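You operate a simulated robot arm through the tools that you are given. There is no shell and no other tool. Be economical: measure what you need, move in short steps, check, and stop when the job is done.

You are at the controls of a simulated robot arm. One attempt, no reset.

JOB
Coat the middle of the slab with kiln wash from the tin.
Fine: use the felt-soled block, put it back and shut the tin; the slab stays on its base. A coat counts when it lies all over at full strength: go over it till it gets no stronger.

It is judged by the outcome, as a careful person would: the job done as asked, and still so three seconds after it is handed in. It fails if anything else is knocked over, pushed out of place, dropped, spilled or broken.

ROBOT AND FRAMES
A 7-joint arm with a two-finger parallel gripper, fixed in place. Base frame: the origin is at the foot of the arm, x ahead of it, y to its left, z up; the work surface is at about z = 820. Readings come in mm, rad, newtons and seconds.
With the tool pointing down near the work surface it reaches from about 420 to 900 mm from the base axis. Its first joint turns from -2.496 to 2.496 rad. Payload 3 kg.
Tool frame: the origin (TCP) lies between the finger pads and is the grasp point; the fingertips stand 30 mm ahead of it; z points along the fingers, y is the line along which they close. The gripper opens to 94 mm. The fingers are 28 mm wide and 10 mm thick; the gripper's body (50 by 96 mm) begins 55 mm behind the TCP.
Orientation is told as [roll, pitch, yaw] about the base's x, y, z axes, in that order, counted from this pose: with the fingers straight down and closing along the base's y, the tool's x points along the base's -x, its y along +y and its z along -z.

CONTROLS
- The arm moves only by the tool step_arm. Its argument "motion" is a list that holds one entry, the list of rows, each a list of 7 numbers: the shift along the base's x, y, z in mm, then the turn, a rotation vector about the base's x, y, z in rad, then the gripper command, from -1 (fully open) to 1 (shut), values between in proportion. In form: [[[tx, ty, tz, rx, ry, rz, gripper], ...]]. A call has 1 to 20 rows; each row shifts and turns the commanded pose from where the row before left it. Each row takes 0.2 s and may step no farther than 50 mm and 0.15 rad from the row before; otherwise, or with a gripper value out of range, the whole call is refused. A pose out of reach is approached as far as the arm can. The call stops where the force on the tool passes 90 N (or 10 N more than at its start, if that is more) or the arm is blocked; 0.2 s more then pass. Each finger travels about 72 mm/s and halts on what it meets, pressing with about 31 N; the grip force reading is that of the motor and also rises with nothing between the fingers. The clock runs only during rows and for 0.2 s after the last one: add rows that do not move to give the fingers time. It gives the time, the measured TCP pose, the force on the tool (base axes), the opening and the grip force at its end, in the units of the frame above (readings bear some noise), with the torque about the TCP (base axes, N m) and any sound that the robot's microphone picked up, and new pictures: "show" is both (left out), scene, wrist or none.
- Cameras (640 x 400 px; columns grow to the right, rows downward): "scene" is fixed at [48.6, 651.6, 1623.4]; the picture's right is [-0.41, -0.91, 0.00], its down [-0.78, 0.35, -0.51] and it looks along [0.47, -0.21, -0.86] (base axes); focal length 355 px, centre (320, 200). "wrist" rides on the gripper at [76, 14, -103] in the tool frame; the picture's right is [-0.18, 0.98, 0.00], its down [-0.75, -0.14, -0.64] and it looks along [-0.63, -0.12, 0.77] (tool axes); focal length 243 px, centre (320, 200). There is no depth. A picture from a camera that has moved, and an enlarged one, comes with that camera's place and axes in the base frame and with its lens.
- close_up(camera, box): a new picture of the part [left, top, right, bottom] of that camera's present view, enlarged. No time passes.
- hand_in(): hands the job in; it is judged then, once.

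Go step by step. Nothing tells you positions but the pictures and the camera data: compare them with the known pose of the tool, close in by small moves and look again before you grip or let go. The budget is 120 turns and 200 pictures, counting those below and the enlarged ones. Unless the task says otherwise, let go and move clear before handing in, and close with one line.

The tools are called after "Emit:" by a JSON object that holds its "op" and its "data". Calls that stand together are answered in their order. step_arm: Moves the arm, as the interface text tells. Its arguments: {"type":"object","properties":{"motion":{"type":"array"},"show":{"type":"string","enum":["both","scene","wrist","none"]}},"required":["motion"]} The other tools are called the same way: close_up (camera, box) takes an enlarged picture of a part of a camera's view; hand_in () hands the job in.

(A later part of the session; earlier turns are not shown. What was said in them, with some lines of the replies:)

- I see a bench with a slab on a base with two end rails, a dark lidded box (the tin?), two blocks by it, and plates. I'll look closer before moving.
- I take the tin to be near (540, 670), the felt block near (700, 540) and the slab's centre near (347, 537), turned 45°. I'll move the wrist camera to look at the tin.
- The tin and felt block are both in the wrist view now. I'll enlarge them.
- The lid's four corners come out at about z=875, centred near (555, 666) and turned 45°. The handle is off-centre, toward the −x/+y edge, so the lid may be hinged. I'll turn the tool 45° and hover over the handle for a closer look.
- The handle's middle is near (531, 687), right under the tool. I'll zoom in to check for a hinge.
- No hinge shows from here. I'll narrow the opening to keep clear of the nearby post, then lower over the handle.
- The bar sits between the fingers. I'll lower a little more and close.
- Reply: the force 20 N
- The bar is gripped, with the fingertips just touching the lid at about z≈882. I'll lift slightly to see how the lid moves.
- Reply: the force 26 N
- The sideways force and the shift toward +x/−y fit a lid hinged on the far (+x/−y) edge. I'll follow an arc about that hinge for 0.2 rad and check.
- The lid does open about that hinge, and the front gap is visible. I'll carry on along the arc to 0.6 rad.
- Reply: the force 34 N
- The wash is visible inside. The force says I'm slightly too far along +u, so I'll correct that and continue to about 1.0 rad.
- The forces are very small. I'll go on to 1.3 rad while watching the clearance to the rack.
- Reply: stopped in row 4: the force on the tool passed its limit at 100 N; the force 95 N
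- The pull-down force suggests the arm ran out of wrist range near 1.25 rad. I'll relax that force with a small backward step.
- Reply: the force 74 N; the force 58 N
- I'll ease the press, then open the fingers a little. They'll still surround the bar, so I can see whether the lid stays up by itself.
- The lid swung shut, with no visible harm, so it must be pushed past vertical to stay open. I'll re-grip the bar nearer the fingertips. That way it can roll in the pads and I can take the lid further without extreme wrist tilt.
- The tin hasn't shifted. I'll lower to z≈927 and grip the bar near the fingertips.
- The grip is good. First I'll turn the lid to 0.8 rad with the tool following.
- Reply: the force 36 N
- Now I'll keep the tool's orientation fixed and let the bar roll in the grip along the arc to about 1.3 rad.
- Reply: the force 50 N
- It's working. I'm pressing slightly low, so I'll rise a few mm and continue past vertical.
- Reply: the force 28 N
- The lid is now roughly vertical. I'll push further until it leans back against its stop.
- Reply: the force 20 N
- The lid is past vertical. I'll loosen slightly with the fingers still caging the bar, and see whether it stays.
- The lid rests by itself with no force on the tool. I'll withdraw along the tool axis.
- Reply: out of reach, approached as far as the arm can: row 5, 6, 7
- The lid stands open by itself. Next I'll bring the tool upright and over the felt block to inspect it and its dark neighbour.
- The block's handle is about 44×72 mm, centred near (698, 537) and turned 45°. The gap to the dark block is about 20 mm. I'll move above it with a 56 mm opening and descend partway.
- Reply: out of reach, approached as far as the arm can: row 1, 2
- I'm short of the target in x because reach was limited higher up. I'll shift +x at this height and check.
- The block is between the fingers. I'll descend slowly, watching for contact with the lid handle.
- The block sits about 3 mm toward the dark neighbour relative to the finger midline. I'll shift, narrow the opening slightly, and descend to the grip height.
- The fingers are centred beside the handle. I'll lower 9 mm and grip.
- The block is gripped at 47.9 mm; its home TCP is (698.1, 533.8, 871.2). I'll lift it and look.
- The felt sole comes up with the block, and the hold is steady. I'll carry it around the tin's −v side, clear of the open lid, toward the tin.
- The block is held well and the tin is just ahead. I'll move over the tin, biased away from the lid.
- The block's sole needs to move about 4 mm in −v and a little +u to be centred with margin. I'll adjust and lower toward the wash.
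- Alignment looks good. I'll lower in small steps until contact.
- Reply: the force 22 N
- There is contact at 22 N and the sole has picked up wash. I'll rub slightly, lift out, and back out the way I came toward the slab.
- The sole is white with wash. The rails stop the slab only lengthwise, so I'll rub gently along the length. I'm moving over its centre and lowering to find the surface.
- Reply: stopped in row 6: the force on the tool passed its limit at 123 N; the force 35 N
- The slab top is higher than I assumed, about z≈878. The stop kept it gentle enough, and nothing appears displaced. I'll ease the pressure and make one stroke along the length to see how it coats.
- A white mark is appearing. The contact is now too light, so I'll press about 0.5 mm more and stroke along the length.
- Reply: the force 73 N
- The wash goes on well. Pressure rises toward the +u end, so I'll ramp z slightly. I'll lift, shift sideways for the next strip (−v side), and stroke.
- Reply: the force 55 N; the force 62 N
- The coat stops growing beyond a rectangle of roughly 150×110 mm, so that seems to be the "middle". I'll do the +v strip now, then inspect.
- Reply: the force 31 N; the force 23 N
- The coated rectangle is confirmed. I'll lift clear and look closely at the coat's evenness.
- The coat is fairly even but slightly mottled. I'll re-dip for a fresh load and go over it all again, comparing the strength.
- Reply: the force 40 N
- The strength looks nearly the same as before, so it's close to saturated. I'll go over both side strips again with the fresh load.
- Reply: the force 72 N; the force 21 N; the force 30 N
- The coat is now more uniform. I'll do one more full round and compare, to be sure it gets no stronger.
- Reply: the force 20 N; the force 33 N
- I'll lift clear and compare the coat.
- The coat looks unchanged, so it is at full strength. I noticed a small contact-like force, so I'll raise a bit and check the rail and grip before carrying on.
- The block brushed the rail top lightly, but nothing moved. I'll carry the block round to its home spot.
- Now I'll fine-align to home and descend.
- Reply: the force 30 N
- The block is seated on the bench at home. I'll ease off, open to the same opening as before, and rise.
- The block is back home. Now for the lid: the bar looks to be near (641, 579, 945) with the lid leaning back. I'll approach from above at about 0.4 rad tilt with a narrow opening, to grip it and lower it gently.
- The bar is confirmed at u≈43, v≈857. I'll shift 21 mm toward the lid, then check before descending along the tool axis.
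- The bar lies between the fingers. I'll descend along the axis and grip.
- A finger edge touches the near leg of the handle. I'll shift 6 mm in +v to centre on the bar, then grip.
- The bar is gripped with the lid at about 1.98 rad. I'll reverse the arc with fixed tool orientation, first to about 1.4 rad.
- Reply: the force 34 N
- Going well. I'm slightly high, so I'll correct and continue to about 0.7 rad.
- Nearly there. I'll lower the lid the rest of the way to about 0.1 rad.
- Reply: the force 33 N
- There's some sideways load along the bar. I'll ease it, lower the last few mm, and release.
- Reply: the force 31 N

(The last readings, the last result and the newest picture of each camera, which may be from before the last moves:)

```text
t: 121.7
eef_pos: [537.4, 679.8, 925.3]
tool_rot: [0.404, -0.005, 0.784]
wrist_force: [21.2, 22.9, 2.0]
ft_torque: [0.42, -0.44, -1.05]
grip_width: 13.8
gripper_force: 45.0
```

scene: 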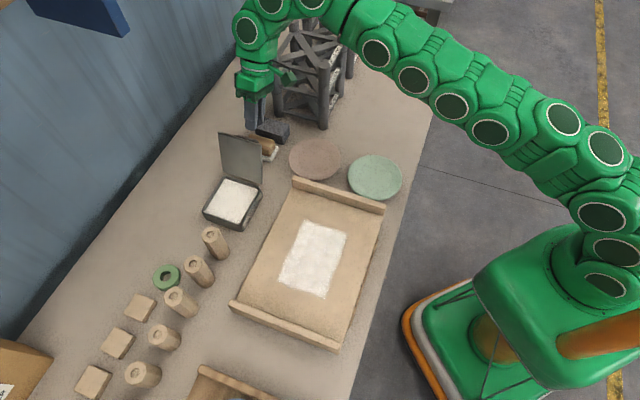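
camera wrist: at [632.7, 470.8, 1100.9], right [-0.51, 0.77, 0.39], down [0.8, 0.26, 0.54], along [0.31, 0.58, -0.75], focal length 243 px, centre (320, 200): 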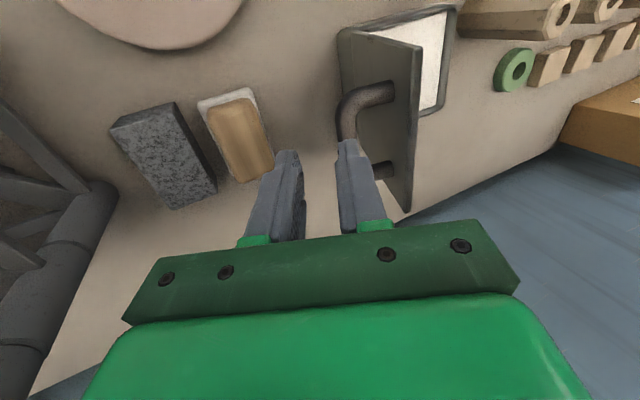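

Emit:
{"op": "step_arm", "data": {"motion": [[[0.8, 0.8, -1, 0, 0, 0, 1], [0, 0, 0, 0, 0, 0, 0.5], [0, 0, 0, 0, 0, 0, 0.4], [0, 0, 0, 0, 0, 0, 0.4], [2.7, -2.7, 9.2, 0, 0, 0, 0.4], [2.7, -2.7, 9.2, 0, 0, 0, 0.4], [5.5, -5.5, 18.4, 0, 0, 0, 0.4], [0, 0, 30, 0, 0, 0, 0.4], [0, 0, 30, 0, 0, 0, 0.4], [0, 0, 0, 0, 0, 0, 0.4]]]}}

Emit:
{"op": "close_up", "data": {"camera": "scene", "box": [180, 120, 280, 240]}}

```text
t: 123.9
eef_pos: [548.0, 668.8, 1022.1]
tool_rot: [0.403, -0.003, 0.788]
wrist_force: [-0.1, 0.2, 0.1]
ft_torque: [-0.01, 0.01, 0.0]
grip_width: 28.2
gripper_force: 0.0
camera wrist: at [512.5, 596.6, 1123.0], right [-0.51, 0.77, 0.39], down [0.8, 0.26, 0.54], along [0.31, 0.58, -0.75], focal length 243 px, centre (320, 200)
```

scene: 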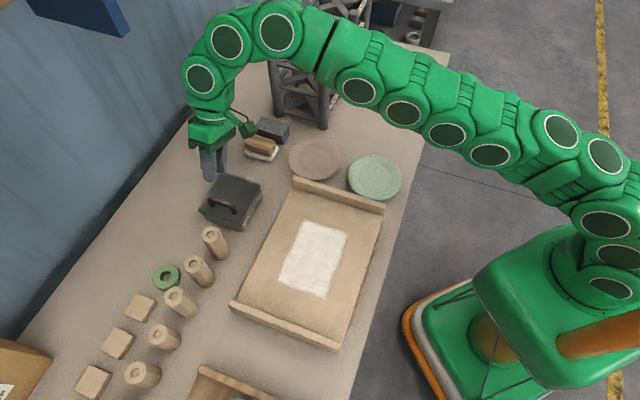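
wrist: 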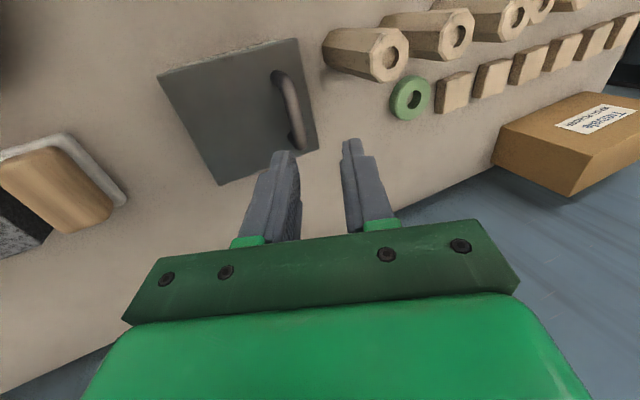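

```text
3.33 times, centred on (230, 180) of scene
camera zoom: at [48.6, 651.6, 1623.4], right [-0.41, -0.91, 0.0], down [-0.78, 0.35, -0.51], along [0.47, -0.21, -0.86], focal length 1182 px, centre (620, 267)
```

zoom: 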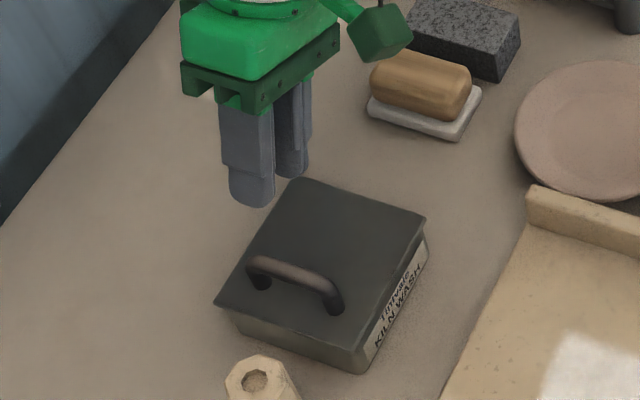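

The tin is shut in its original place and the block is within about 3 mm of home. One last look at the slab and rail before handing in.

Emit:
{"op": "close_up", "data": {"camera": "scene", "box": [220, 150, 400, 360]}}

```text
1.90 times, centred on (310, 255) of scene
camera zoom: at [48.6, 651.6, 1623.4], right [-0.41, -0.91, 0.0], down [-0.78, 0.35, -0.51], along [0.47, -0.21, -0.86], focal length 676 px, centre (339, 95)
```

zoom: 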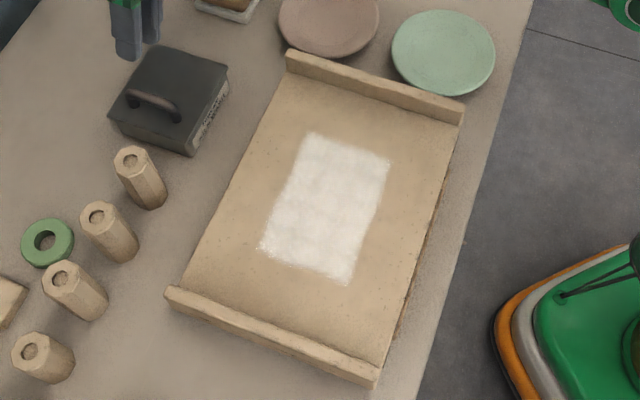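

The middle of the slab is evenly coated, the slab and rails haven't moved, the block is back, the tin is shut, and the arm is clear. I'm handing in.

Emit:
{"op": "hand_in", "data": {}}

```text
The job is handed in.
```

I coated the middle of the slab with kiln wash until another full pass made no visible difference. The felt-soled block is back within about 3 mm of its spot, the tin is shut, and the slab is still on its base. While I was opening the tin, the lid dropped shut once, and on the way back the block lightly brushed a rail; I saw no spill, mark or damage from either.
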